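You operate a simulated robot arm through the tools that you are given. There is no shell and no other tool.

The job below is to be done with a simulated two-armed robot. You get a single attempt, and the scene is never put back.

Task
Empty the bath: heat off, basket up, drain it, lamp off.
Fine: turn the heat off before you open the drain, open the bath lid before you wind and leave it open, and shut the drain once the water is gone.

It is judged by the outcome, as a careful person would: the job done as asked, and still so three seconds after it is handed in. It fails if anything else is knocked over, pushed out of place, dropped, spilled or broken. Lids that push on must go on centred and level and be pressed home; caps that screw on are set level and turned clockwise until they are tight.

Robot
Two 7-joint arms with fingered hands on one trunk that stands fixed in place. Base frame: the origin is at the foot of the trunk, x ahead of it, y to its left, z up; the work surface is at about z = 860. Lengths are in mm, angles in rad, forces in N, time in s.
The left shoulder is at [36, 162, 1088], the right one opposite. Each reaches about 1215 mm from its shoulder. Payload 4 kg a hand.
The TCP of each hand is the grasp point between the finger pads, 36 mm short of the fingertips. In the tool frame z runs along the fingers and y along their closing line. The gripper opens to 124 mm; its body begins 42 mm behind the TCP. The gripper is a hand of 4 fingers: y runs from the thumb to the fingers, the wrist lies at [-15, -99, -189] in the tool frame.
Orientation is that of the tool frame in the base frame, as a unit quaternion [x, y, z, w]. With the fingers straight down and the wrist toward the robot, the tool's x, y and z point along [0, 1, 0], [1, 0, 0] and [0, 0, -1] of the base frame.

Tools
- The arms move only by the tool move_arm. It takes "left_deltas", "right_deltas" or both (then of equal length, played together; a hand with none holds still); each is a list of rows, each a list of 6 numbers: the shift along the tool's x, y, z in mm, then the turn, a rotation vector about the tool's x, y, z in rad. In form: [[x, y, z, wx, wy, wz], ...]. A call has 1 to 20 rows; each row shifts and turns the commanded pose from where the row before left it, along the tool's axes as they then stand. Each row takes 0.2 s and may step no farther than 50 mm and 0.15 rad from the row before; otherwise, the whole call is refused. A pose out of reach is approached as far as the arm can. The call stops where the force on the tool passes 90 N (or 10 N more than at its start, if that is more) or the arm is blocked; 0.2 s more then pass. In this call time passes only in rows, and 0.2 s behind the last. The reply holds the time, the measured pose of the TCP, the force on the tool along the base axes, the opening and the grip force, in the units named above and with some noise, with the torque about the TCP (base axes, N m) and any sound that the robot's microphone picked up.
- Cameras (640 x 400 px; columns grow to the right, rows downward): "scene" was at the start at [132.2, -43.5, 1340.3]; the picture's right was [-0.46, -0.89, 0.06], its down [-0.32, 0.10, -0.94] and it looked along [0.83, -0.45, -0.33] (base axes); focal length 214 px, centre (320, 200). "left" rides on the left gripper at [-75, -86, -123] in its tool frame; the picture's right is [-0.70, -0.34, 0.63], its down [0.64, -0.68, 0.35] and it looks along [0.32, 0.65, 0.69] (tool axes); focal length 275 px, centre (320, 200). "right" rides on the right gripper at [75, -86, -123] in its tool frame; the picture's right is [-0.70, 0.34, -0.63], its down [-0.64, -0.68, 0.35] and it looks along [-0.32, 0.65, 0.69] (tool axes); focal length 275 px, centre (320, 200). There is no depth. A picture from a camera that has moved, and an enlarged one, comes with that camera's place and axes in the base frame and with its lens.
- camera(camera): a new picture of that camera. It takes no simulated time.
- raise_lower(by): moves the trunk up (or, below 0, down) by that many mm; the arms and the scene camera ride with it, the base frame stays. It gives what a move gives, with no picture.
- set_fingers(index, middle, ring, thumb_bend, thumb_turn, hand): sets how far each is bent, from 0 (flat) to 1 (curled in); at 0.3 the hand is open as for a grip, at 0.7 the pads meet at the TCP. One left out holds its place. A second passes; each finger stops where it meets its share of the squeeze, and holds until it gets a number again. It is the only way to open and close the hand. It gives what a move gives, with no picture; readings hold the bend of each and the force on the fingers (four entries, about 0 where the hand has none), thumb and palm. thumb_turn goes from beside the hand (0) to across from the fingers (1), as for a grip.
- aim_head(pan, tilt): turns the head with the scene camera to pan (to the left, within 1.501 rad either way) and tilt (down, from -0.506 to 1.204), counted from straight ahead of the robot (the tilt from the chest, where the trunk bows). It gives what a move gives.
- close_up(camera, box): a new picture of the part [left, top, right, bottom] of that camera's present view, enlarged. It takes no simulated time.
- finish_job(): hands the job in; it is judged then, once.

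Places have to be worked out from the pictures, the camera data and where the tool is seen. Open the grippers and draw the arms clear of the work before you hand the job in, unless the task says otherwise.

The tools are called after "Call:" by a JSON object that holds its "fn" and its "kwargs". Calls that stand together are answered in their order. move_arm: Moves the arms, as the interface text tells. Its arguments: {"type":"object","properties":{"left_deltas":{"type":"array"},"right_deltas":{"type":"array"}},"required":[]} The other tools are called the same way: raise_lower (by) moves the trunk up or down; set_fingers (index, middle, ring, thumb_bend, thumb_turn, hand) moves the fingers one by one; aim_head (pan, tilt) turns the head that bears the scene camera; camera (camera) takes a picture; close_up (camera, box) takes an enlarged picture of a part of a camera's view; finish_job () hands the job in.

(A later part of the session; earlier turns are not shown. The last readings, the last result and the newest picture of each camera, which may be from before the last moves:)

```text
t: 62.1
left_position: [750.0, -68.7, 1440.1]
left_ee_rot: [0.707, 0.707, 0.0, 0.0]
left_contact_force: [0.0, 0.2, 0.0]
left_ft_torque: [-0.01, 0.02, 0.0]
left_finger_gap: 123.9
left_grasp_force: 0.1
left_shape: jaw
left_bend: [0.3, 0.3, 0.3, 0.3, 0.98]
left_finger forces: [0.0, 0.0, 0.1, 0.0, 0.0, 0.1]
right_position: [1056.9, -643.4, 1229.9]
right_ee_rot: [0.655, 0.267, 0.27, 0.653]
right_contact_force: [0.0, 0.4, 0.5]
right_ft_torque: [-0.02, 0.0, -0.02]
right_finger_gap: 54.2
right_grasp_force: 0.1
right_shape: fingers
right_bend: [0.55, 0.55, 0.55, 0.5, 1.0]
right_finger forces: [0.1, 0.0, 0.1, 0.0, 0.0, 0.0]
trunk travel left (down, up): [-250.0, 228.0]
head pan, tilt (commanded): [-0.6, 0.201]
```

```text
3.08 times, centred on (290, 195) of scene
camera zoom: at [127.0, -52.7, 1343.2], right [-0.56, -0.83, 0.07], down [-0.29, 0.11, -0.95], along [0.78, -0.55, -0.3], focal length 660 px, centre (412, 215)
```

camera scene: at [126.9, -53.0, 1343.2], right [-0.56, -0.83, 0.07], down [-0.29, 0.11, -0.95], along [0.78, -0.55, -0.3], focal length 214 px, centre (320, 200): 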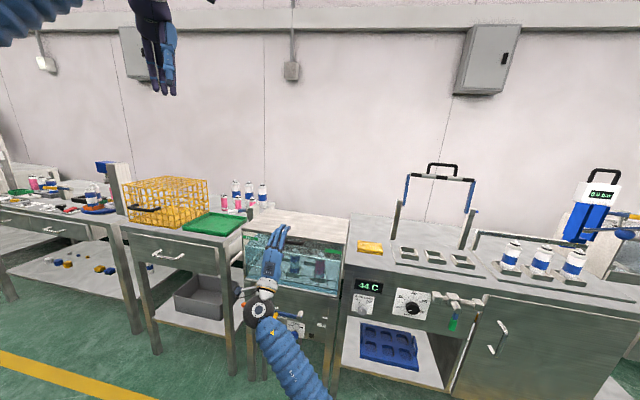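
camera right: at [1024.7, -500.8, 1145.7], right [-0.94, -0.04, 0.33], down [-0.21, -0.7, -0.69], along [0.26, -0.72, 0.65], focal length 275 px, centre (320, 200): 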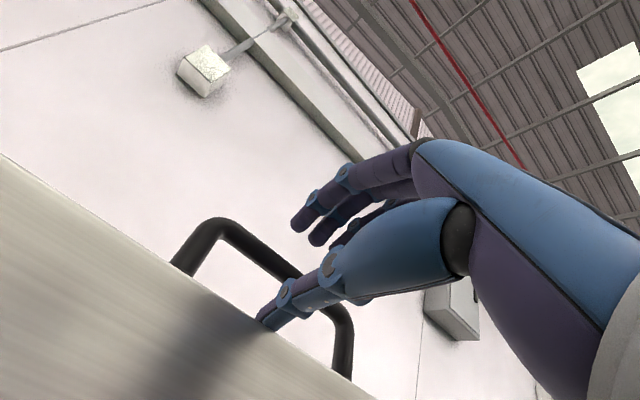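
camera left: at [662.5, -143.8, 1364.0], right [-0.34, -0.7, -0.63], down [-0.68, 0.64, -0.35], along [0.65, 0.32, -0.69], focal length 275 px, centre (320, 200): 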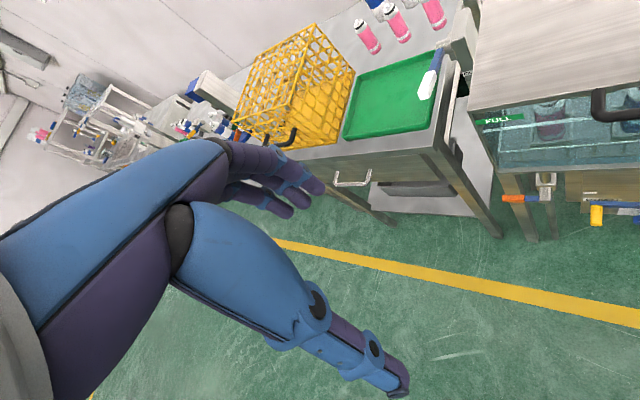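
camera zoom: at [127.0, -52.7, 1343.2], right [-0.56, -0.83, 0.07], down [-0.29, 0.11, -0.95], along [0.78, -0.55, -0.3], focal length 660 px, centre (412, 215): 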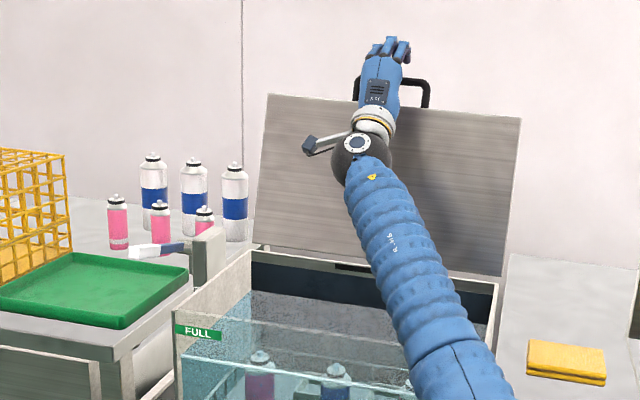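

The lid settled slightly further back and is not loading the hand. I withdraw the hand straight outward and check that it stays.

Call:
{"fn": "set_fingers", "kwargs": {"hand": "right", "index": 0.4, "middle": 0.4, "ring": 0.4, "thumb_bend": 0.42}}

Call:
{"fn": "close_up", "kwargs": {"camera": "scene", "box": [210, 130, 370, 260]}}

Call:
{"fn": "move_arm", "kwargs": {"right_deltas": [[0, 0, -20, 0, 0, 0], [0, 0, -30, 0, 0, 0], [0, 0, -40, 0, 0, 0], [0, 0, -40, 0, 0, 0]]}}

Call:
{"fn": "close_up", "kwargs": {"camera": "scene", "box": [210, 130, 370, 260]}}

Call:
{"fn": "camera", "kwargs": {"camera": "right"}}

```text
t: 63.1
left_position: [748.6, -68.6, 1441.3]
left_ee_rot: [0.707, 0.707, 0.0, 0.0]
left_contact_force: [1.5, 0.1, 0.3]
left_ft_torque: [0.02, 0.05, 0.0]
left_finger_gap: 123.4
left_grasp_force: 0.2
left_shape: jaw
left_bend: [0.3, 0.3, 0.3, 0.3, 0.98]
left_finger forces: [0.0, 0.0, 0.0, 0.0, 0.1, 0.0]
right_position: [1055.7, -643.1, 1231.7]
right_ee_rot: [0.655, 0.267, 0.271, 0.653]
right_contact_force: [-0.4, -0.1, 8.9]
right_ft_torque: [-0.16, -0.21, 0.0]
right_finger_gap: 78.6
right_grasp_force: 4.3
right_shape: fingers
right_bend: [0.4, 0.4, 0.4, 0.45, 1.0]
right_finger forces: [0.1, 0.0, 0.0, 0.1, 8.0, 0.0]
trunk travel left (down, up): [-250.0, 228.0]
head pan, tilt (commanded): [-0.6, 0.201]
```

```text
3.08 times, centred on (290, 195) of scene
camera zoom: at [126.0, -52.3, 1343.4], right [-0.56, -0.83, 0.07], down [-0.29, 0.11, -0.95], along [0.78, -0.55, -0.3], focal length 660 px, centre (412, 215)
```

zoom: 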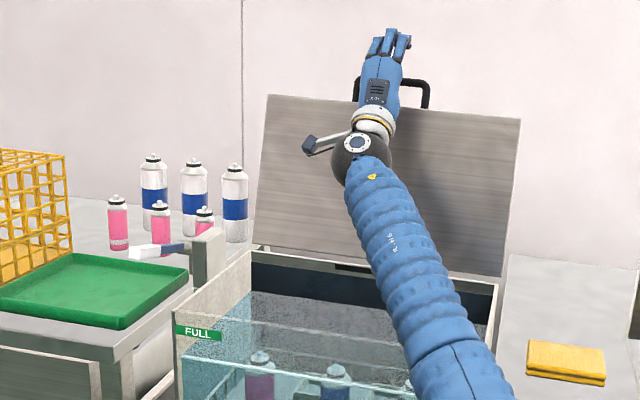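

```text
t: 64.1
left_position: [749.0, -66.6, 1440.9]
left_ee_rot: [0.707, 0.707, -0.001, 0.0]
left_contact_force: [-0.1, -0.4, 0.2]
left_ft_torque: [0.01, -0.01, 0.01]
left_finger_gap: 123.7
left_grasp_force: 0.1
left_shape: jaw
left_bend: [0.3, 0.3, 0.3, 0.3, 0.98]
left_finger forces: [0.1, 0.1, 0.1, 0.2, 0.0, 0.0]
right_position: [961.4, -549.4, 1230.6]
right_ee_rot: [0.655, 0.266, 0.27, 0.654]
right_contact_force: [-1.7, 3.3, 10.9]
right_ft_torque: [-0.18, -0.24, -0.02]
right_finger_gap: 71.7
right_grasp_force: 5.6
right_shape: fingers
right_bend: [0.4, 0.4, 0.4, 0.46, 1.0]
right_finger forces: [0.0, 0.0, 0.0, 0.0, 10.7, 0.0]
trunk travel left (down, up): [-250.0, 228.0]
head pan, tilt (commanded): [-0.6, 0.201]
```

```text
3.08 times, centred on (290, 195) of scene
camera zoom: at [125.7, -51.6, 1343.4], right [-0.56, -0.82, 0.07], down [-0.29, 0.11, -0.95], along [0.78, -0.55, -0.3], focal length 660 px, centre (412, 215)
```

zoom: 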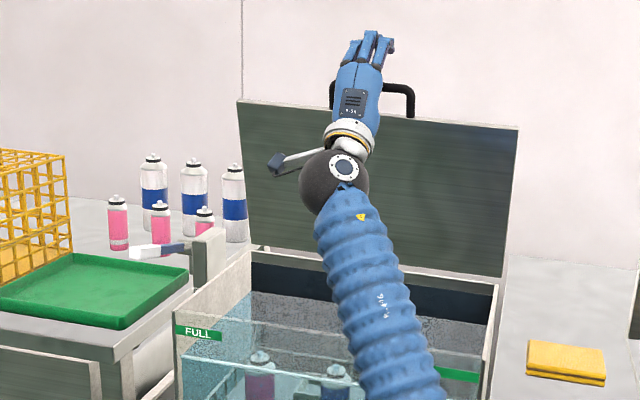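

```text
taken
camera right: at [930.1, -407.2, 1146.3], right [-0.94, -0.04, 0.33], down [-0.21, -0.7, -0.68], along [0.26, -0.72, 0.65], focal length 275 px, centre (320, 200)
```

right: 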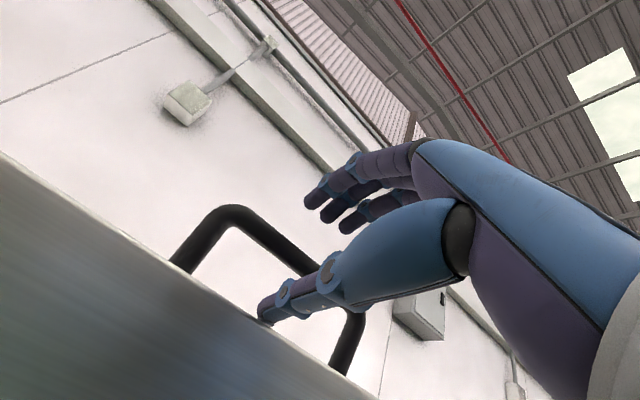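

The opened thumb pressed on the lid's top edge and dragged the lid forward again. I re-cage the bar with the thumb right under it and carry it back past vertical.

Call:
{"fn": "set_fingers", "kwargs": {"hand": "right", "index": 0.62, "middle": 0.62, "ring": 0.62, "thumb_bend": 0.6}}

Call:
{"fn": "camera", "kwargs": {"camera": "right"}}

Call:
{"fn": "close_up", "kwargs": {"camera": "scene", "box": [250, 140, 350, 200]}}

```text
t: 65.1
left_position: [749.0, -69.2, 1440.3]
left_ee_rot: [0.706, 0.708, 0.0, 0.0]
left_contact_force: [-0.5, 0.5, 0.2]
left_ft_torque: [-0.02, 0.0, 0.0]
left_finger_gap: 123.8
left_grasp_force: 0.0
left_shape: jaw
left_bend: [0.3, 0.3, 0.3, 0.3, 0.98]
left_finger forces: [0.0, 0.1, 0.0, 0.0, 0.1, 0.1]
right_position: [964.2, -551.0, 1228.0]
right_ee_rot: [0.656, 0.267, 0.27, 0.653]
right_contact_force: [-0.3, 0.7, -3.4]
right_ft_torque: [0.05, 0.01, 0.03]
right_finger_gap: 31.5
right_grasp_force: 2.0
right_shape: fingers
right_bend: [0.62, 0.62, 0.62, 0.59, 1.0]
right_finger forces: [0.0, 0.0, 0.0, 0.1, 3.6, 0.0]
trunk travel left (down, up): [-250.0, 228.0]
head pan, tilt (commanded): [-0.6, 0.201]
```

```text
taken
camera right: at [932.0, -408.4, 1144.6], right [-0.94, -0.04, 0.34], down [-0.21, -0.7, -0.69], along [0.26, -0.72, 0.65], focal length 275 px, centre (320, 200)
```

right: 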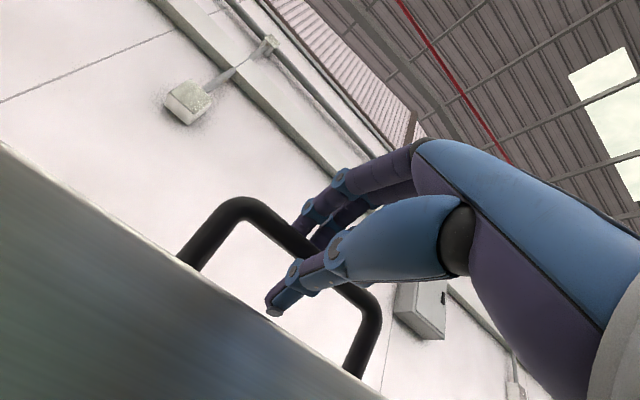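

```text
6.40 times, centred on (300, 170) of scene
camera zoom: at [127.3, -52.9, 1343.2], right [-0.56, -0.83, 0.07], down [-0.29, 0.11, -0.95], along [0.78, -0.55, -0.3], focal length 1373 px, centre (448, 392)
```

zoom: 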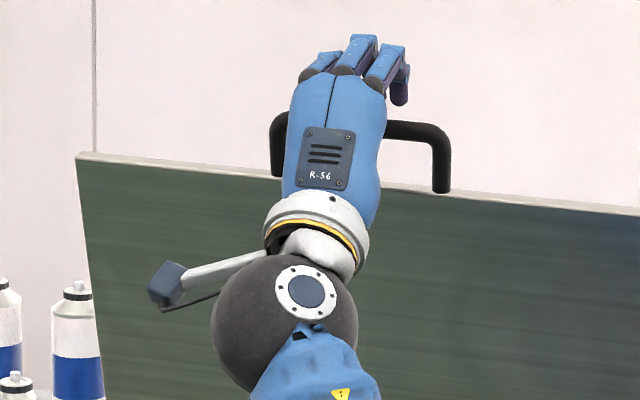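

Bar is caged again. I move inward about 150 mm along the arc to well past vertical.

Call:
{"fn": "move_arm", "kwargs": {"right_deltas": [[0, 2.5, 15, 0, 0, 0], [0, 2, 15, 0, 0, 0], [0, 1, 15, 0, 0, 0], [0, 0.5, 15, 0, 0, 0], [0, 0, 15, 0, 0, 0], [0, -0.5, 15, 0, 0, 0], [0, -1.5, 15, 0, 0, 0], [0, -2.5, 15, 0, 0, 0], [0, -3, 15, 0, 0, 0], [0, -4, 13, 0, 0, 0]]}}

Call:
{"fn": "camera", "kwargs": {"camera": "right"}}

Call:
{"fn": "close_up", "kwargs": {"camera": "scene", "box": [210, 130, 370, 260]}}

```text
t: 67.3
left_position: [749.8, -68.8, 1441.9]
left_ee_rot: [0.707, 0.707, -0.001, -0.001]
left_contact_force: [0.0, 0.1, 0.6]
left_ft_torque: [-0.01, 0.02, 0.0]
left_finger_gap: 123.5
left_grasp_force: 0.1
left_shape: jaw
left_bend: [0.3, 0.3, 0.3, 0.3, 0.98]
left_finger forces: [0.0, 0.0, 0.0, 0.1, 0.0, 0.1]
right_position: [1068.3, -656.2, 1223.6]
right_ee_rot: [0.655, 0.268, 0.27, 0.653]
right_contact_force: [0.3, -0.4, -1.1]
right_ft_torque: [0.01, 0.01, -0.03]
right_finger_gap: 28.9
right_grasp_force: 0.0
right_shape: fingers
right_bend: [0.62, 0.62, 0.62, 0.6, 1.0]
right_finger forces: [0.0, 0.0, 0.1, 0.0, 0.0, 0.1]
trunk travel left (down, up): [-250.0, 228.0]
head pan, tilt (commanded): [-0.6, 0.201]
```

```text
taken
camera right: at [1036.6, -513.8, 1140.0], right [-0.94, -0.04, 0.33], down [-0.21, -0.7, -0.69], along [0.26, -0.72, 0.65], focal length 275 px, centre (320, 200)
```

right: 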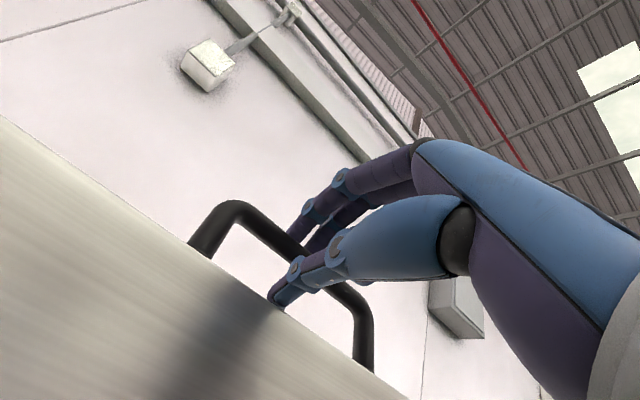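

```text
3.08 times, centred on (290, 195) of scene
camera zoom: at [126.9, -52.9, 1343.3], right [-0.56, -0.83, 0.07], down [-0.29, 0.11, -0.95], along [0.78, -0.55, -0.3], focal length 660 px, centre (412, 215)
```

zoom: 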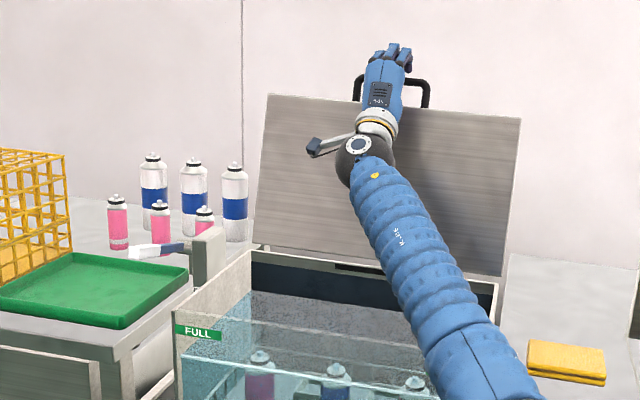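

The lid is back at its stop, with no contact on the thumb. I lift the fingers off, keep the thumb mid-gap, and withdraw in small steps while watching the forces.

Call:
{"fn": "set_fingers", "kwargs": {"hand": "right", "index": 0.45, "middle": 0.45, "ring": 0.45, "thumb_bend": 0.58}}

Call:
{"fn": "move_arm", "kwargs": {"right_deltas": [[0, 0, -8, 0, 0, 0], [0, 0, -8, 0, 0, 0]]}}

Call:
{"fn": "camera", "kwargs": {"camera": "right"}}

```text
t: 68.3
left_position: [750.1, -68.6, 1440.0]
left_ee_rot: [0.708, 0.706, 0.0, 0.001]
left_contact_force: [0.0, 0.1, 0.3]
left_ft_torque: [0.03, 0.03, 0.02]
left_finger_gap: 123.7
left_grasp_force: 0.1
left_shape: jaw
left_bend: [0.3, 0.3, 0.3, 0.3, 0.98]
left_finger forces: [0.0, 0.0, 0.1, 0.0, 0.0, 0.1]
right_position: [1067.9, -656.7, 1223.8]
right_ee_rot: [0.655, 0.267, 0.27, 0.653]
right_contact_force: [0.2, -0.4, -0.5]
right_ft_torque: [-0.01, -0.02, -0.01]
right_finger_gap: 58.9
right_grasp_force: 0.0
right_shape: fingers
right_bend: [0.45, 0.45, 0.45, 0.57, 1.0]
right_finger forces: [0.0, 0.1, 0.0, 0.0, 0.1, 0.0]
trunk travel left (down, up): [-250.0, 228.0]
head pan, tilt (commanded): [-0.6, 0.201]
```

```text
t: 68.9
left_position: [749.9, -67.9, 1441.4]
left_ee_rot: [0.707, 0.707, 0.001, 0.0]
left_contact_force: [0.4, 0.8, 0.0]
left_ft_torque: [0.03, 0.0, 0.05]
left_finger_gap: 123.8
left_grasp_force: 0.1
left_shape: jaw
left_bend: [0.3, 0.3, 0.3, 0.3, 0.98]
left_finger forces: [0.0, 0.0, 0.0, 0.0, 0.0, 0.0]
right_position: [1057.4, -644.8, 1224.8]
right_ee_rot: [0.655, 0.268, 0.27, 0.653]
right_contact_force: [-0.4, -0.6, -0.5]
right_ft_torque: [0.01, -0.05, 0.01]
right_finger_gap: 58.8
right_grasp_force: 0.1
right_shape: fingers
right_bend: [0.45, 0.45, 0.45, 0.57, 1.0]
right_finger forces: [0.0, 0.0, 0.1, 0.0, 0.0, 0.0]
trunk travel left (down, up): [-250.0, 228.0]
head pan, tilt (commanded): [-0.6, 0.201]
```

```text
taken
camera right: at [1025.0, -502.3, 1141.3], right [-0.94, -0.04, 0.33], down [-0.21, -0.7, -0.69], along [0.26, -0.72, 0.65], focal length 275 px, centre (320, 200)
```

right: 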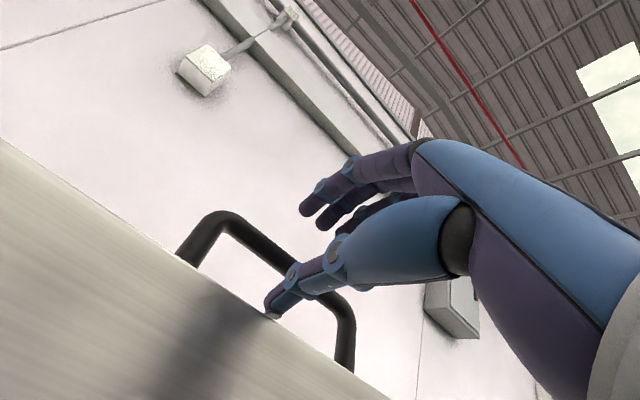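

No contact so far and the lid hasn't moved. I continue withdrawing.

Call:
{"fn": "move_arm", "kwargs": {"right_deltas": [[0, 1, -8, 0, 0, 0], [0, 1, -8, 0, 0, 0], [0, 0, -10, 0, 0, 0]]}}

Call:
{"fn": "camera", "kwargs": {"camera": "right"}}

Call:
{"fn": "close_up", "kwargs": {"camera": "scene", "box": [210, 130, 370, 260]}}

```text
t: 69.7
left_position: [750.4, -68.8, 1440.0]
left_ee_rot: [0.708, 0.707, 0.0, 0.0]
left_contact_force: [0.0, -0.3, -0.1]
left_ft_torque: [0.0, 0.02, -0.02]
left_finger_gap: 123.8
left_grasp_force: 0.1
left_shape: jaw
left_bend: [0.3, 0.3, 0.3, 0.3, 0.98]
left_finger forces: [0.0, 0.0, 0.0, 0.0, 0.0, 0.1]
right_position: [1040.4, -626.6, 1227.6]
right_ee_rot: [0.655, 0.268, 0.27, 0.653]
right_contact_force: [0.3, 0.2, 0.0]
right_ft_torque: [0.0, -0.01, 0.0]
right_finger_gap: 58.7
right_grasp_force: 0.1
right_shape: fingers
right_bend: [0.45, 0.45, 0.45, 0.57, 1.0]
right_finger forces: [0.1, 0.0, 0.1, 0.0, 0.0, 0.1]
trunk travel left (down, up): [-250.0, 228.0]
head pan, tilt (commanded): [-0.6, 0.201]
```

```text
taken
camera right: at [1007.7, -484.0, 1142.6], right [-0.94, -0.04, 0.33], down [-0.21, -0.7, -0.68], along [0.26, -0.72, 0.65], focal length 275 px, centre (320, 200)
```

right: 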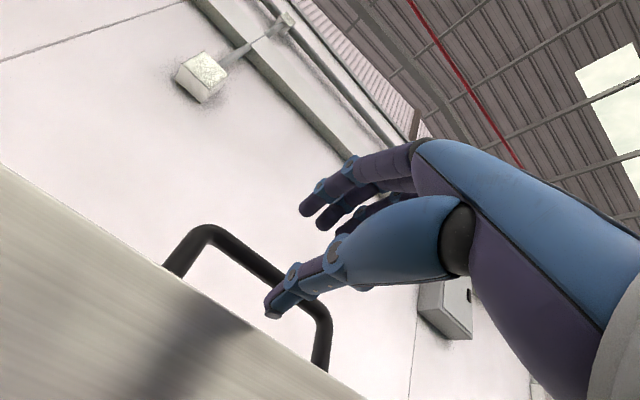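

```text
3.08 times, centred on (290, 195) of scene
camera zoom: at [126.9, -52.7, 1343.2], right [-0.56, -0.83, 0.07], down [-0.29, 0.11, -0.95], along [0.78, -0.55, -0.3], focal length 660 px, centre (412, 215)
```

zoom: 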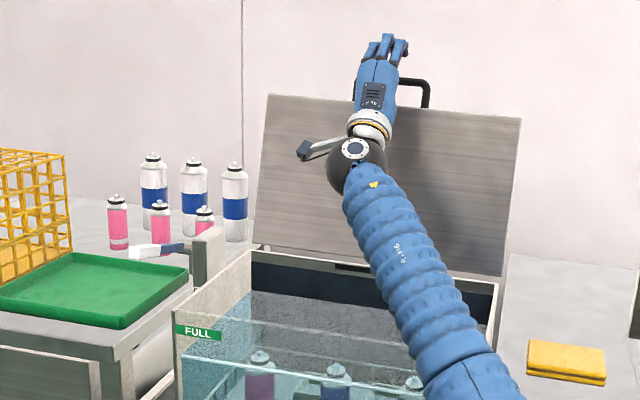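

Clear of the handle, and the lid stays open. I withdraw fully out to the front.

Call:
{"fn": "move_arm", "kwargs": {"right_deltas": [[0, 0, -15, 0, 0, 0], [0, 0, -30, 0, 0, 0], [0, 0, -45, 0, 0, 0], [0, 0, -45, 0, 0, 0], [0, 0, -45, 0, 0, 0], [0, 0, -45, 0, 0, 0], [0, 0, -45, 0, 0, 0], [0, 0, -45, 0, 0, 0], [0, 0, -45, 0, 0, 0], [0, 0, -45, 0, 0, 0], [0, 0, -30, 0, 0, 0]]}}

Call:
{"fn": "camera", "kwargs": {"camera": "scene"}}

Call:
{"fn": "close_up", "kwargs": {"camera": "scene", "box": [210, 130, 370, 260]}}

Call:
{"fn": "camera", "kwargs": {"camera": "left"}}

```text
t: 72.1
left_position: [748.5, -69.6, 1441.2]
left_ee_rot: [0.707, 0.707, 0.0, 0.0]
left_contact_force: [-0.2, 0.3, -0.1]
left_ft_torque: [-0.01, 0.0, -0.03]
left_finger_gap: 123.8
left_grasp_force: 0.0
left_shape: jaw
left_bend: [0.3, 0.3, 0.3, 0.3, 0.98]
left_finger forces: [0.0, 0.0, 0.1, 0.1, 0.1, 0.1]
right_position: [732.9, -313.7, 1227.8]
right_ee_rot: [0.655, 0.268, 0.271, 0.653]
right_contact_force: [-0.1, -0.2, 0.4]
right_ft_torque: [-0.01, 0.01, 0.04]
right_finger_gap: 58.7
right_grasp_force: 0.1
right_shape: fingers
right_bend: [0.45, 0.45, 0.45, 0.57, 1.0]
right_finger forces: [0.0, 0.1, 0.1, 0.0, 0.0, 0.0]
trunk travel left (down, up): [-250.0, 228.0]
head pan, tilt (commanded): [-0.6, 0.201]
```

```text
taken
camera scene: at [126.6, -52.4, 1343.3], right [-0.56, -0.82, 0.07], down [-0.29, 0.11, -0.95], along [0.78, -0.55, -0.3], focal length 214 px, centre (320, 200)
```

scene: 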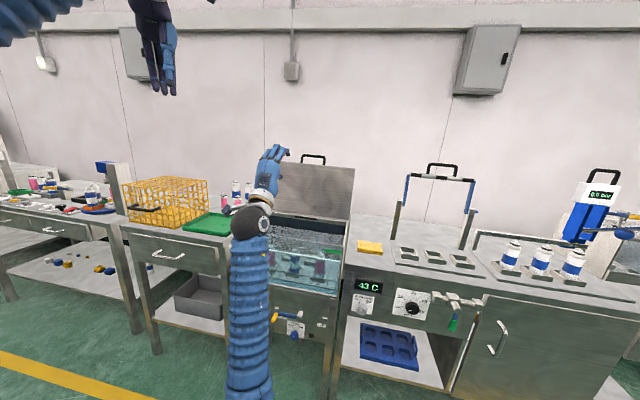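

```text
3.08 times, centred on (290, 195) of scene
camera zoom: at [126.6, -52.4, 1343.3], right [-0.56, -0.82, 0.07], down [-0.29, 0.11, -0.95], along [0.78, -0.55, -0.3], focal length 660 px, centre (412, 215)
```

zoom: 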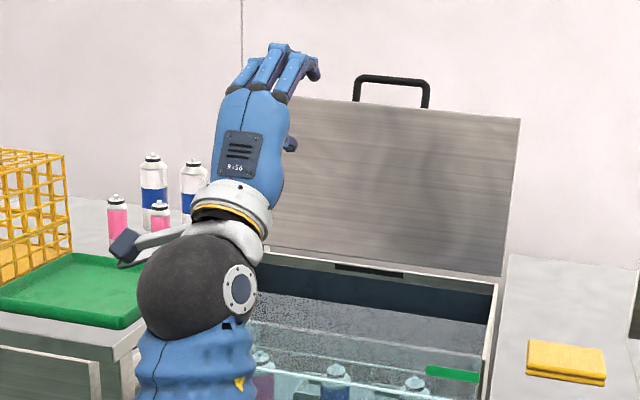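

```text
taken
camera left: at [664.0, -143.5, 1562.5], right [-0.34, -0.7, -0.63], down [-0.68, 0.64, -0.35], along [0.65, 0.32, -0.69], focal length 275 px, centre (320, 200)
```

left: 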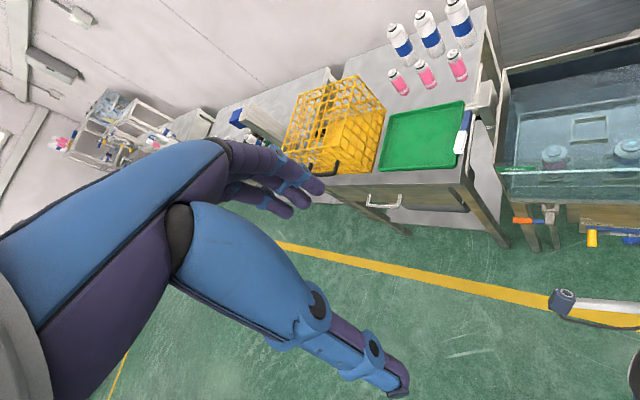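

The lid stays open on its own. Now for the crank: I lower the trunk again by 200 mm (hand well in front of the tank), then look at the crank.

Call:
{"fn": "raise_lower", "kwargs": {"by": -200}}

Call:
{"fn": "camera", "kwargs": {"camera": "scene"}}

```text
t: 74.2
left_position: [748.3, -69.0, 1243.1]
left_ee_rot: [0.707, 0.707, 0.0, 0.002]
left_contact_force: [-0.4, 0.5, 0.5]
left_ft_torque: [-0.01, -0.01, -0.02]
left_finger_gap: 123.5
left_grasp_force: 0.0
left_shape: jaw
left_bend: [0.3, 0.3, 0.3, 0.3, 0.98]
left_finger forces: [0.0, 0.1, 0.0, 0.1, 0.1, 0.0]
right_position: [731.8, -316.2, 1030.8]
right_ee_rot: [0.654, 0.267, 0.272, 0.653]
right_contact_force: [-0.3, 0.7, 1.4]
right_ft_torque: [-0.01, -0.01, 0.0]
right_finger_gap: 58.8
right_grasp_force: 0.0
right_shape: fingers
right_bend: [0.45, 0.45, 0.45, 0.57, 1.0]
right_finger forces: [0.0, 0.0, 0.0, 0.1, 0.1, 0.1]
trunk travel left (down, up): [-50.0, 428.0]
head pan, tilt (commanded): [-0.6, 0.201]
```

```text
taken
camera scene: at [257.6, -52.5, 1074.4], right [-0.51, -0.83, 0.24], down [-0.56, 0.11, -0.82], along [0.65, -0.55, -0.52], focal length 214 px, centre (320, 200)
```

scene: 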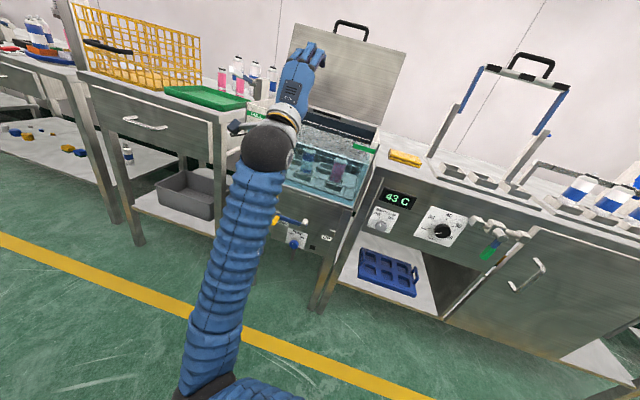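

I lower the hand to crank height (z≈570), shifting left to the crank handle's position, still about 70 mm in front of it.

Call:
{"fn": "move_arm", "kwargs": {"right_deltas": [[4, -46, 0, 0, 0, 0], [4, -46, 0, 0, 0, 0], [4, -46, 0, 0, 0, 0], [4, -46, 0, 0, 0, 0], [4, -46, 0, 0, 0, 0], [4, -46, 0, 0, 0, 0], [4, -46, 0, 0, 0, 0], [4, -46, 0, 0, 0, 0]]}}

Call:
{"fn": "camera", "kwargs": {"camera": "scene"}}

Call:
{"fn": "camera", "kwargs": {"camera": "right"}}

```text
t: 75.3
left_position: [752.1, -69.0, 1239.6]
left_ee_rot: [0.706, 0.708, -0.002, -0.001]
left_contact_force: [0.9, 0.0, -1.4]
left_ft_torque: [-0.02, 0.11, -0.03]
left_finger_gap: 123.7
left_grasp_force: 0.2
left_shape: jaw
left_bend: [0.3, 0.3, 0.3, 0.3, 0.98]
left_finger forces: [0.1, 0.1, 0.0, 0.1, 0.0, 0.0]
right_position: [743.4, -300.8, 943.6]
right_ee_rot: [0.634, 0.211, 0.33, 0.667]
right_contact_force: [0.3, -0.4, -0.9]
right_ft_torque: [-0.02, -0.06, -0.04]
right_finger_gap: 59.0
right_grasp_force: 0.1
right_shape: fingers
right_bend: [0.45, 0.45, 0.45, 0.57, 1.0]
right_finger forces: [0.0, 0.0, 0.0, 0.0, 0.1, 0.0]
trunk travel left (down, up): [-50.0, 428.0]
head pan, tilt (commanded): [-0.6, 0.201]
stopped in row 5 (right hand): the arm was blocked; the commanded pose is now the measured one
```

```text
taken
camera scene: at [259.4, -52.7, 1074.2], right [-0.51, -0.83, 0.24], down [-0.56, 0.11, -0.82], along [0.65, -0.55, -0.52], focal length 214 px, centre (320, 200)
```

scene: 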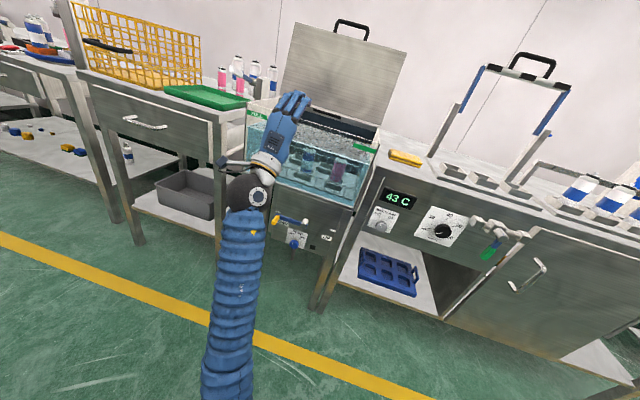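

```text
taken
camera right: at [724.0, -156.9, 857.4], right [-0.98, -0.05, 0.17], down [-0.09, -0.69, -0.72], along [0.15, -0.73, 0.67], focal length 275 px, centre (320, 200)
```

right: 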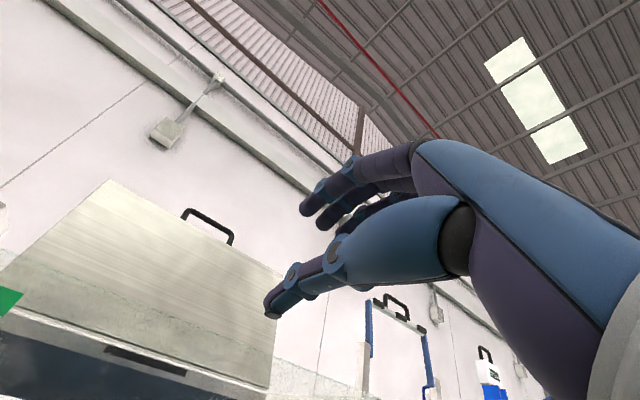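

The elbow got blocked in this folded posture. The left arm points naturally along the approach direction, so I'll use it for crank and drain; first I lift the right hand and raise the trunk to park the right arm off to the right.

Call:
{"fn": "move_arm", "kwargs": {"right_deltas": [[0, 30, 0, 0, 0, 0], [0, 40, 0, 0, 0, 0], [0, 40, 0, 0, 0, 0], [0, 40, 0, 0, 0, 0]]}}

Call:
{"fn": "raise_lower", "kwargs": {"by": 200}}

```text
t: 76.3
left_position: [748.0, -69.0, 1241.2]
left_ee_rot: [0.707, 0.707, 0.0, 0.0]
left_contact_force: [0.2, 0.0, 0.5]
left_ft_torque: [0.01, -0.03, 0.01]
left_finger_gap: 123.9
left_grasp_force: 0.0
left_shape: jaw
left_bend: [0.3, 0.3, 0.3, 0.3, 0.98]
left_finger forces: [0.1, 0.0, 0.0, 0.1, 0.1, 0.0]
right_position: [717.4, -304.4, 1084.8]
right_ee_rot: [0.636, 0.215, 0.327, 0.665]
right_contact_force: [0.8, -0.3, 0.1]
right_ft_torque: [-0.04, 0.0, -0.03]
right_finger_gap: 59.1
right_grasp_force: 0.1
right_shape: fingers
right_bend: [0.45, 0.45, 0.45, 0.57, 1.0]
right_finger forces: [0.1, 0.0, 0.0, 0.1, 0.1, 0.1]
trunk travel left (down, up): [-50.0, 428.0]
head pan, tilt (commanded): [-0.6, 0.201]
```

```text
t: 78.5
left_position: [751.6, -69.7, 1439.0]
left_ee_rot: [0.707, 0.707, 0.0, 0.0]
left_contact_force: [-0.1, 0.3, 0.0]
left_ft_torque: [-0.01, -0.01, 0.02]
left_finger_gap: 123.8
left_grasp_force: 0.1
left_shape: jaw
left_bend: [0.3, 0.3, 0.3, 0.3, 0.98]
left_finger forces: [0.0, 0.0, 0.0, 0.0, 0.0, 0.0]
right_position: [708.1, -323.4, 1309.8]
right_ee_rot: [0.627, 0.194, 0.325, 0.681]
right_contact_force: [0.1, -0.6, -0.9]
right_ft_torque: [0.01, -0.02, -0.03]
right_finger_gap: 58.9
right_grasp_force: 0.0
right_shape: fingers
right_bend: [0.45, 0.45, 0.45, 0.57, 1.0]
right_finger forces: [0.1, 0.1, 0.1, 0.0, 0.0, 0.0]
trunk travel left (down, up): [-250.0, 228.0]
head pan, tilt (commanded): [-0.6, 0.201]
```

I move the right hand to a parking place on the right, clear of the bath and the gantry.

Call:
{"fn": "move_arm", "kwargs": {"right_deltas": [[-42, -3, 2, 0, 0, 0], [-42, -3, 2, 0, 0, 0], [-42, -3, 2, 0, 0, 0], [-42, -3, 2, 0, 0, 0], [-42, -3, 2, 0, 0, 0], [-42, -3, 2, 0, 0, 0], [-42, -3, 2, 0, 0, 0], [-42, -3, 2, 0, 0, 0]]}}

Call:
{"fn": "camera", "kwargs": {"camera": "scene"}}

```text
t: 80.3
left_position: [749.0, -70.0, 1439.9]
left_ee_rot: [0.708, 0.707, 0.0, 0.0]
left_contact_force: [-0.2, 0.3, -0.3]
left_ft_torque: [0.03, -0.05, 0.05]
left_finger_gap: 123.6
left_grasp_force: 0.0
left_shape: jaw
left_bend: [0.3, 0.3, 0.3, 0.3, 0.98]
left_finger forces: [0.0, 0.1, 0.0, 0.0, 0.0, 0.0]
right_position: [499.8, -551.8, 1215.5]
right_ee_rot: [0.636, 0.213, 0.326, 0.666]
right_contact_force: [0.1, 0.7, 0.8]
right_ft_torque: [0.01, -0.04, 0.02]
right_finger_gap: 59.1
right_grasp_force: 0.1
right_shape: fingers
right_bend: [0.45, 0.45, 0.45, 0.57, 1.0]
right_finger forces: [0.0, 0.1, 0.0, 0.0, 0.1, 0.0]
trunk travel left (down, up): [-250.0, 228.0]
head pan, tilt (commanded): [-0.6, 0.201]
```

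```text
taken
camera scene: at [126.4, -53.2, 1343.3], right [-0.56, -0.83, 0.07], down [-0.29, 0.11, -0.95], along [0.78, -0.55, -0.3], focal length 214 px, centre (320, 200)
```

scene: 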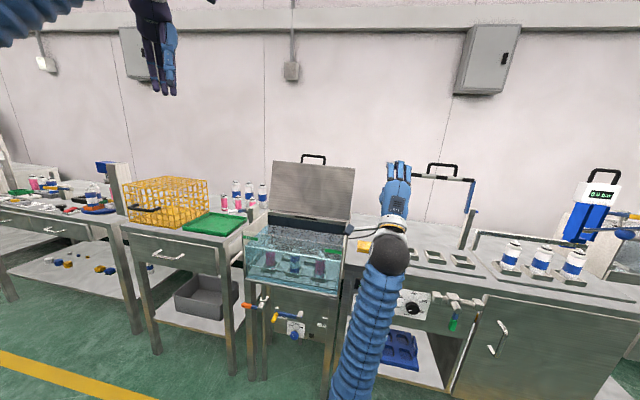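

The right arm is parked; I lift it a bit more, and at the same time yaw and pitch the left hand so its fingers point at the bath front.

Call:
{"fn": "move_arm", "kwargs": {"left_deltas": [[0, 0, 0, 0, 0, 0.131], [0, 0, 0, 0, 0, 0.131], [0, 0, 0, 0, 0, 0.131], [0, 0, 0, 0, 0, 0.131], [0, 0, 0, 0, 0, 0.131], [0, 0, 0, 0, 0, 0.131], [0, 0, 0, -0.1428, 0, 0], [0, 0, 0, -0.1428, 0, 0], [0, 0, 0, -0.1428, 0, 0], [0, 0, 0, -0.1428, 0, 0], [0, 0, 0, -0.1428, 0, 0], [0, 0, 0, -0.1428, 0, 0], [0, 0, 0, -0.1428, 0, 0], [0, 0, 0, -0.1428, 0, 0], [0, 0, 0, -0.1428, 0, 0], [0, 0, 0, -0.1428, 0, 0], [0, 0, 0, -0.1428, 0, 0]], "right_deltas": [[0, 0, 0, 0, 0, 0], [0, 0, 0, 0, 0, 0], [0, 0, 0, 0, 0, 0], [0, 0, 0, 0, 0, 0], [0, 40, 0, 0, 0, 0], [0, 40, 0, 0, 0, 0], [0, 40, 0, 0, 0, 0], [0, 0, 0, 0, 0, 0], [0, 0, 0, 0, 0, 0], [0, 0, 0, 0, 0, 0], [0, 0, 0, 0, 0, 0], [0, 0, 0, 0, 0, 0], [0, 0, 0, 0, 0, 0], [0, 0, 0, 0, 0, 0], [0, 0, 0, 0, 0, 0], [0, 0, 0, 0, 0, 0], [0, 0, 0, 0, 0, 0]]}}

Call:
{"fn": "camera", "kwargs": {"camera": "scene"}}

Call:
{"fn": "camera", "kwargs": {"camera": "left"}}

```text
t: 83.9
left_position: [749.8, -68.9, 1440.9]
left_ee_rot: [0.653, 0.271, 0.271, 0.654]
left_contact_force: [0.3, -1.0, -0.5]
left_ft_torque: [-0.05, 0.02, 0.0]
left_finger_gap: 123.7
left_grasp_force: 0.0
left_shape: jaw
left_bend: [0.3, 0.3, 0.3, 0.3, 0.98]
left_finger forces: [0.1, 0.0, 0.0, 0.0, 0.0, 0.0]
right_position: [482.0, -555.9, 1334.2]
right_ee_rot: [0.637, 0.214, 0.325, 0.665]
right_contact_force: [0.1, -0.8, -0.8]
right_ft_torque: [-0.04, 0.04, 0.01]
right_finger_gap: 59.1
right_grasp_force: 0.0
right_shape: fingers
right_bend: [0.45, 0.45, 0.45, 0.57, 1.0]
right_finger forces: [0.1, 0.0, 0.0, 0.0, 0.0, 0.1]
trunk travel left (down, up): [-250.0, 228.0]
head pan, tilt (commanded): [-0.6, 0.201]
```

```text
taken
camera scene: at [127.2, -52.9, 1343.1], right [-0.56, -0.83, 0.07], down [-0.29, 0.11, -0.95], along [0.78, -0.55, -0.3], focal length 214 px, centre (320, 200)
```

scene: 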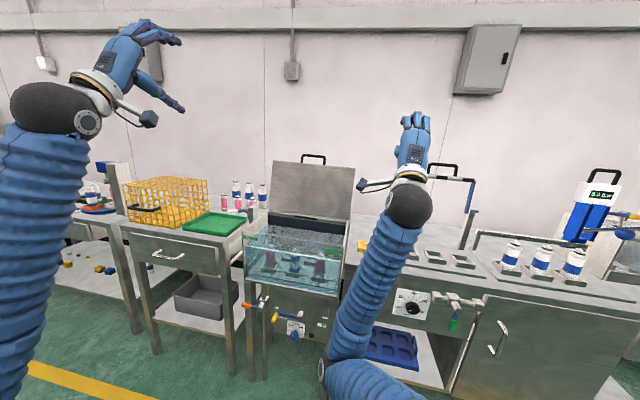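

```text
taken
camera left: at [610.7, -35.3, 1353.3], right [-0.04, -0.94, -0.34], down [0.7, 0.21, -0.68], along [0.71, -0.27, 0.65], focal length 275 px, centre (320, 200)
```

left: 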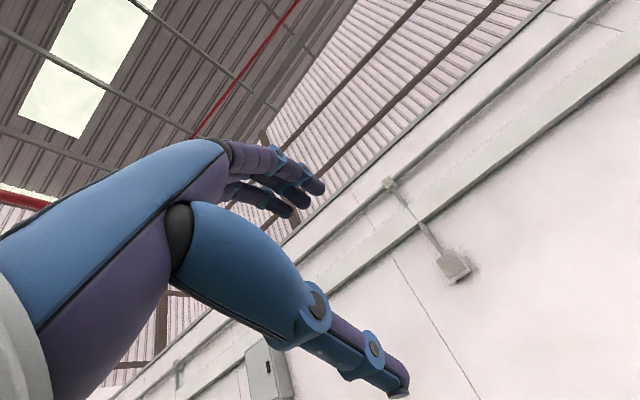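

The left hand took the orientation well. I lower the trunk by 200 mm and then bring the left hand over in front of the crank, descending in stages.

Call:
{"fn": "raise_lower", "kwargs": {"by": -200}}

Call:
{"fn": "move_arm", "kwargs": {"left_deltas": [[-19, -30, 20, 0, 0, 0], [-19, -40, 20, 0, 0, 0], [-19, -40, 20, 0, 0, 0], [-19, -40, 20, 0, 0, 0], [-19, -40, 20, 0, 0, 0], [-19, -40, 20, 0, 0, 0], [-19, -40, 20, 0, 0, 0], [-16, -40, 17, 0, 0, 0]]}}

Call:
{"fn": "camera", "kwargs": {"camera": "scene"}}

Call:
{"fn": "camera", "kwargs": {"camera": "left"}}

```text
t: 86.1
left_position: [747.6, -68.9, 1241.8]
left_ee_rot: [0.653, 0.27, 0.27, 0.653]
left_contact_force: [0.1, 0.1, 0.8]
left_ft_torque: [0.02, 0.01, 0.02]
left_finger_gap: 124.0
left_grasp_force: 0.1
left_shape: jaw
left_bend: [0.3, 0.3, 0.3, 0.3, 0.98]
left_finger forces: [0.1, 0.0, 0.0, 0.0, 0.0, 0.0]
right_position: [578.5, -555.1, 989.7]
right_ee_rot: [0.673, 0.298, 0.242, 0.632]
right_contact_force: [0.2, -0.2, 0.0]
right_ft_torque: [0.01, 0.0, -0.02]
right_finger_gap: 59.1
right_grasp_force: 0.1
right_shape: fingers
right_bend: [0.45, 0.45, 0.45, 0.57, 1.0]
right_finger forces: [0.0, 0.0, 0.0, 0.1, 0.0, 0.0]
trunk travel left (down, up): [-50.0, 428.0]
head pan, tilt (commanded): [-0.6, 0.201]
```

```text
t: 87.9
left_position: [754.9, -285.4, 928.5]
left_ee_rot: [0.653, 0.272, 0.27, 0.653]
left_contact_force: [-0.4, -0.8, -0.2]
left_ft_torque: [0.01, 0.02, -0.01]
left_finger_gap: 123.8
left_grasp_force: 0.0
left_shape: jaw
left_bend: [0.3, 0.3, 0.3, 0.3, 0.98]
left_finger forces: [0.0, 0.0, 0.1, 0.1, 0.0, 0.1]
right_position: [579.7, -554.4, 988.3]
right_ee_rot: [0.673, 0.299, 0.243, 0.632]
right_contact_force: [-0.6, 0.6, -0.3]
right_ft_torque: [-0.07, -0.02, 0.01]
right_finger_gap: 59.0
right_grasp_force: 0.0
right_shape: fingers
right_bend: [0.45, 0.45, 0.45, 0.57, 1.0]
right_finger forces: [0.1, 0.1, 0.0, 0.0, 0.0, 0.1]
trunk travel left (down, up): [-50.0, 428.0]
head pan, tilt (commanded): [-0.6, 0.201]
```

```text
taken
camera scene: at [258.8, -52.8, 1073.4], right [-0.51, -0.83, 0.24], down [-0.56, 0.11, -0.82], along [0.65, -0.55, -0.52], focal length 214 px, centre (320, 200)
```

scene: 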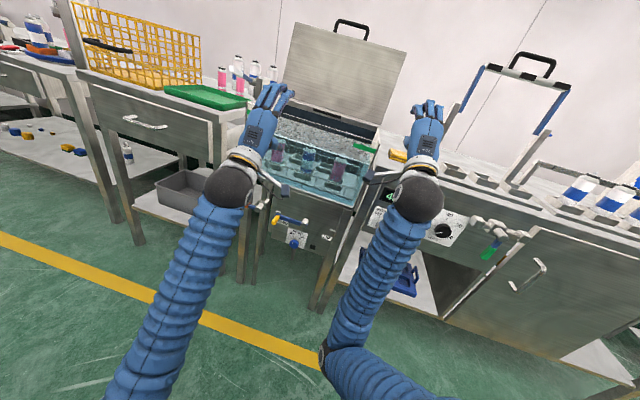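

```text
taken
camera left: at [614.3, -251.2, 842.8], right [-0.04, -0.94, -0.34], down [0.7, 0.21, -0.68], along [0.71, -0.27, 0.65], focal length 275 px, centre (320, 200)
```

left: 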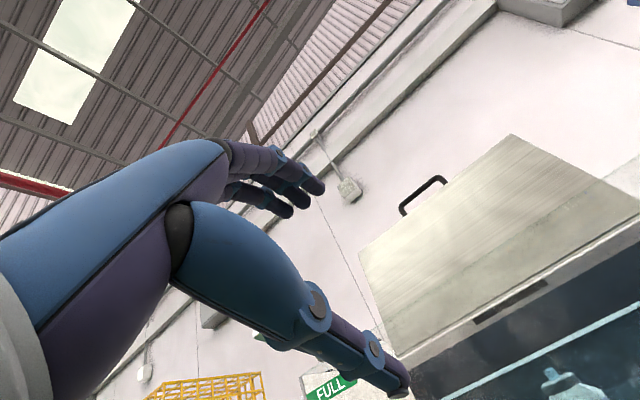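

The left arm gets down fine so far. The right elbow could be in the way of the crank's swing, so I move the right hand further right first.

Call:
{"fn": "move_arm", "kwargs": {"right_deltas": [[-42, 0, 0, 0, 0, 0], [-42, 0, 0, 0, 0, 0], [-42, 0, 0, 0, 0, 0], [-42, 0, 0, 0, 0, 0], [-42, 0, 0, 0, 0, 0], [-42, 0, 0, 0, 0, 0]]}}

Call:
{"fn": "camera", "kwargs": {"camera": "scene"}}

```text
t: 89.3
left_position: [754.1, -284.8, 929.7]
left_ee_rot: [0.654, 0.271, 0.269, 0.653]
left_contact_force: [-0.1, 0.4, -0.3]
left_ft_torque: [-0.01, 0.04, 0.01]
left_finger_gap: 123.8
left_grasp_force: 0.0
left_shape: jaw
left_bend: [0.3, 0.3, 0.3, 0.3, 0.98]
left_finger forces: [0.0, 0.1, 0.1, 0.1, 0.1, 0.1]
right_position: [413.3, -741.4, 1002.1]
right_ee_rot: [0.673, 0.299, 0.241, 0.631]
right_contact_force: [-0.4, -0.1, -0.7]
right_ft_torque: [0.03, 0.01, 0.0]
right_finger_gap: 59.3
right_grasp_force: 0.0
right_shape: fingers
right_bend: [0.45, 0.45, 0.45, 0.57, 1.0]
right_finger forces: [0.0, 0.0, 0.1, 0.0, 0.0, 0.0]
right hand out of reach, approached as far as the arm can: row 1, 2
trunk travel left (down, up): [-50.0, 428.0]
head pan, tilt (commanded): [-0.6, 0.201]
```

```text
taken
camera scene: at [258.6, -52.5, 1073.7], right [-0.51, -0.83, 0.24], down [-0.56, 0.11, -0.82], along [0.65, -0.55, -0.52], focal length 214 px, centre (320, 200)
```

scene: 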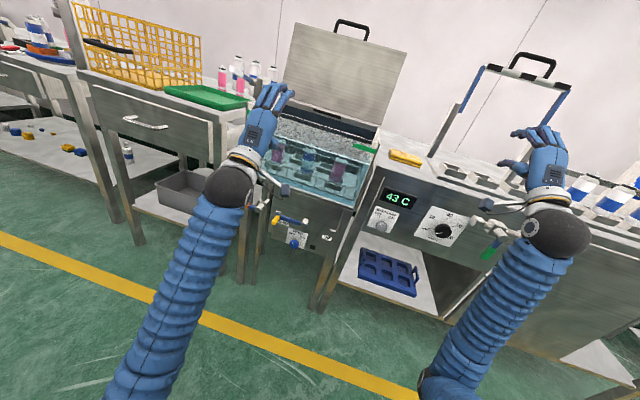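

The crank area is free. I lower the left hand to crank height.

Call:
{"fn": "move_arm", "kwargs": {"left_deltas": [[0, -45, 0, 0, 0, 0], [0, -45, 0, 0, 0, 0], [0, -45, 0, 0, 0, 0], [0, -45, 0, 0, 0, 0], [0, -45, 0, 0, 0, 0], [0, -45, 0, 0, 0, 0], [0, -45, 0, 0, 0, 0], [0, -42, 0, 0, 0, 0]]}}

Call:
{"fn": "camera", "kwargs": {"camera": "scene"}}

Call:
{"fn": "camera", "kwargs": {"camera": "left"}}

```text
t: 91.1
left_position: [753.0, -286.1, 571.5]
left_ee_rot: [0.654, 0.272, 0.27, 0.653]
left_contact_force: [0.1, 0.2, -0.1]
left_ft_torque: [0.01, 0.0, -0.04]
left_finger_gap: 123.8
left_grasp_force: 0.0
left_shape: jaw
left_bend: [0.3, 0.3, 0.3, 0.3, 0.98]
left_finger forces: [0.0, 0.0, 0.0, 0.0, 0.0, 0.0]
right_position: [411.6, -741.1, 1001.7]
right_ee_rot: [0.673, 0.299, 0.241, 0.631]
right_contact_force: [-0.3, 0.3, -0.2]
right_ft_torque: [0.0, -0.01, 0.06]
right_finger_gap: 59.0
right_grasp_force: 0.1
right_shape: fingers
right_bend: [0.45, 0.45, 0.45, 0.57, 1.0]
right_finger forces: [0.0, 0.0, 0.0, 0.0, 0.0, 0.0]
trunk travel left (down, up): [-50.0, 428.0]
head pan, tilt (commanded): [-0.6, 0.201]
```

```text
taken
camera scene: at [258.6, -52.9, 1073.5], right [-0.51, -0.83, 0.24], down [-0.56, 0.11, -0.82], along [0.65, -0.55, -0.52], focal length 214 px, centre (320, 200)
```

scene: 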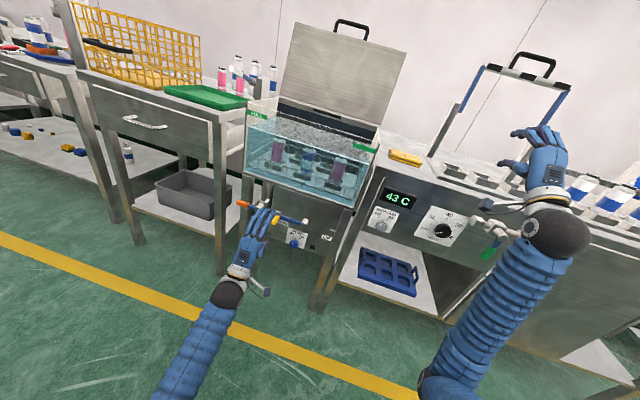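

```text
taken
camera left: at [613.6, -251.1, 485.0], right [-0.05, -0.94, -0.34], down [0.7, 0.21, -0.68], along [0.71, -0.27, 0.65], focal length 275 px, centre (320, 200)
```

left: 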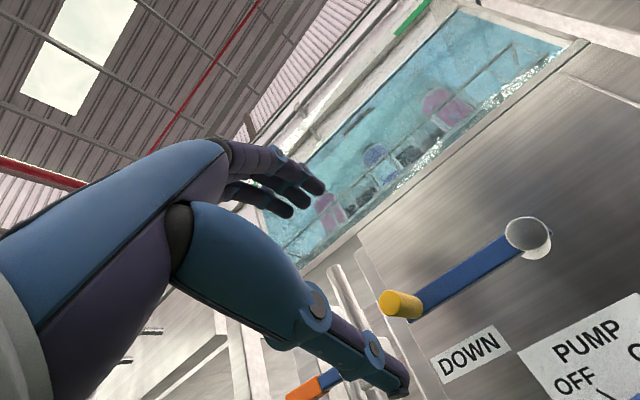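

Excellent view: the crank handle axis is at about u=-49, z≈548, pivot about 101 mm to its right. I set the left fingers to a medium opening and align, then advance.

Call:
{"fn": "set_fingers", "kwargs": {"hand": "left", "index": 0.45, "middle": 0.45, "ring": 0.45, "thumb_bend": 0.45, "thumb_turn": 1.0}}

Call:
{"fn": "move_arm", "kwargs": {"left_deltas": [[5, -12, 0, 0, 0, 0], [5, -12, 0, 0, 0, 0], [0, 0, 15, 0, 0, 0], [0, 0, 15, 0, 0, 0], [0, 0, 15, 0, 0, 0]]}}

Call:
{"fn": "camera", "kwargs": {"camera": "left"}}

Call:
{"fn": "close_up", "kwargs": {"camera": "scene", "box": [220, 180, 350, 270]}}

```text
t: 92.1
left_position: [753.6, -285.6, 572.5]
left_ee_rot: [0.654, 0.271, 0.27, 0.653]
left_contact_force: [-0.3, 0.0, -0.8]
left_ft_torque: [0.0, 0.02, -0.01]
left_finger_gap: 77.7
left_grasp_force: 0.1
left_shape: fingers
left_bend: [0.45, 0.45, 0.45, 0.45, 0.99]
left_finger forces: [0.0, 0.0, 0.0, 0.0, 0.1, 0.0]
right_position: [411.9, -742.8, 1001.2]
right_ee_rot: [0.673, 0.3, 0.242, 0.631]
right_contact_force: [0.8, 0.7, 0.3]
right_ft_torque: [0.01, -0.01, 0.01]
right_finger_gap: 59.1
right_grasp_force: 0.0
right_shape: fingers
right_bend: [0.45, 0.45, 0.45, 0.57, 1.0]
right_finger forces: [0.1, 0.1, 0.0, 0.0, 0.1, 0.0]
trunk travel left (down, up): [-50.0, 428.0]
head pan, tilt (commanded): [-0.6, 0.201]
```

```text
t: 93.3
left_position: [794.1, -309.6, 549.0]
left_ee_rot: [0.654, 0.271, 0.27, 0.653]
left_contact_force: [0.6, -0.7, 0.7]
left_ft_torque: [-0.01, 0.0, 0.0]
left_finger_gap: 77.8
left_grasp_force: 0.0
left_shape: fingers
left_bend: [0.45, 0.45, 0.45, 0.45, 0.99]
left_finger forces: [0.0, 0.1, 0.0, 0.0, 0.0, 0.1]
right_position: [411.9, -742.7, 1001.6]
right_ee_rot: [0.673, 0.298, 0.241, 0.632]
right_contact_force: [0.3, -0.8, 0.4]
right_ft_torque: [0.02, -0.05, -0.05]
right_finger_gap: 59.1
right_grasp_force: 0.0
right_shape: fingers
right_bend: [0.45, 0.45, 0.45, 0.57, 1.0]
right_finger forces: [0.0, 0.0, 0.0, 0.0, 0.0, 0.0]
trunk travel left (down, up): [-50.0, 428.0]
head pan, tilt (commanded): [-0.6, 0.201]
```

```text
taken
camera left: at [654.7, -275.8, 461.9], right [-0.04, -0.94, -0.34], down [0.7, 0.21, -0.68], along [0.71, -0.27, 0.65], focal length 275 px, centre (320, 200)
```

left: 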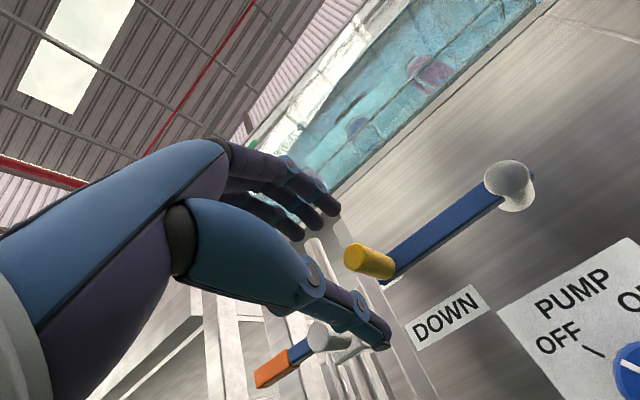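

```text
4.44 times, centred on (285, 225) of scene
camera zoom: at [258.5, -52.7, 1073.5], right [-0.51, -0.83, 0.24], down [-0.56, 0.11, -0.82], along [0.65, -0.55, -0.52], focal length 953 px, centre (476, 89)
```

zoom: 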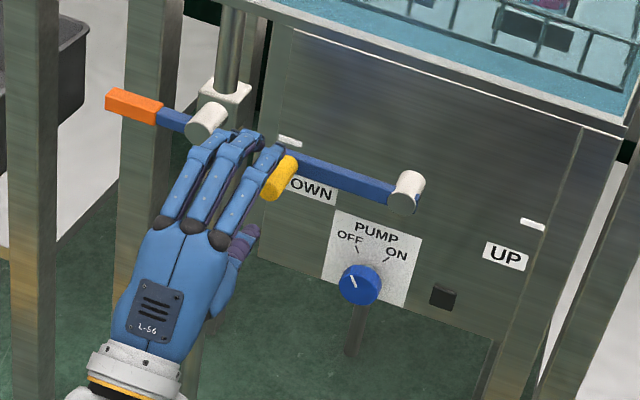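

Aligned except about 7 mm to the right. I correct that and advance 28 mm so the knob's outer part lies between thumb and index.

Call:
{"fn": "move_arm", "kwargs": {"left_deltas": [[-7, -2, 0, 0, 0, 0], [0, 0, 10, 0, 0, 0], [0, 0, 10, 0, 0, 0], [0, 0, 8, 0, 0, 0]]}}

Call:
{"fn": "camera", "kwargs": {"camera": "left"}}

Call:
{"fn": "close_up", "kwargs": {"camera": "scene", "box": [240, 190, 320, 250]}}

```text
t: 94.3
left_position: [809.7, -328.4, 542.2]
left_ee_rot: [0.656, 0.271, 0.273, 0.65]
left_contact_force: [-1.3, 0.7, -0.2]
left_ft_torque: [0.03, 0.0, 0.01]
left_finger_gap: 77.9
left_grasp_force: 0.0
left_shape: fingers
left_bend: [0.45, 0.45, 0.45, 0.45, 0.99]
left_finger forces: [0.1, 0.1, 0.0, 0.0, 0.0, 0.1]
right_position: [412.2, -741.9, 1001.9]
right_ee_rot: [0.673, 0.298, 0.242, 0.632]
right_contact_force: [0.3, 0.5, 1.2]
right_ft_torque: [0.01, -0.01, 0.0]
right_finger_gap: 59.2
right_grasp_force: 0.1
right_shape: fingers
right_bend: [0.45, 0.45, 0.45, 0.57, 1.0]
right_finger forces: [0.0, 0.0, 0.0, 0.0, 0.0, 0.0]
trunk travel left (down, up): [-50.0, 428.0]
head pan, tilt (commanded): [-0.6, 0.201]
```

```text
taken
camera left: at [671.0, -295.0, 456.0], right [-0.04, -0.94, -0.35], down [0.7, 0.22, -0.68], along [0.71, -0.27, 0.65], focal length 275 px, centre (320, 200)
```

left: 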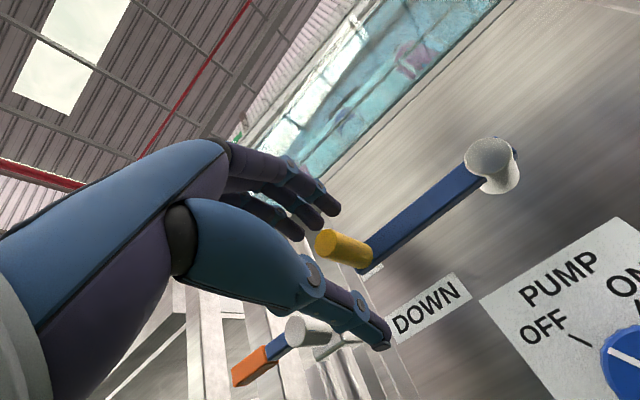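

```text
6.67 times, centred on (280, 220) of scene
camera zoom: at [258.5, -52.8, 1073.6], right [-0.51, -0.83, 0.24], down [-0.56, 0.11, -0.82], along [0.65, -0.55, -0.52], focal length 1430 px, centre (587, 67)
```

zoom: 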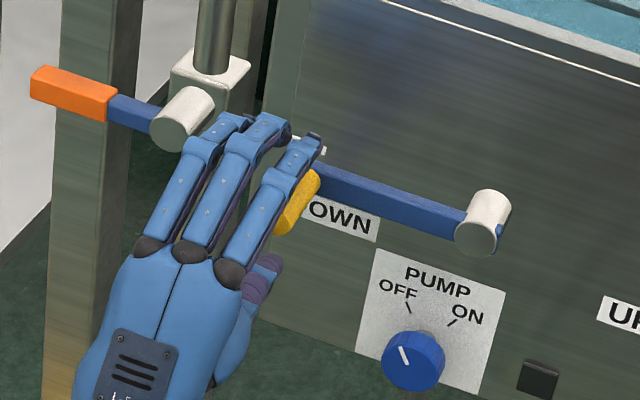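

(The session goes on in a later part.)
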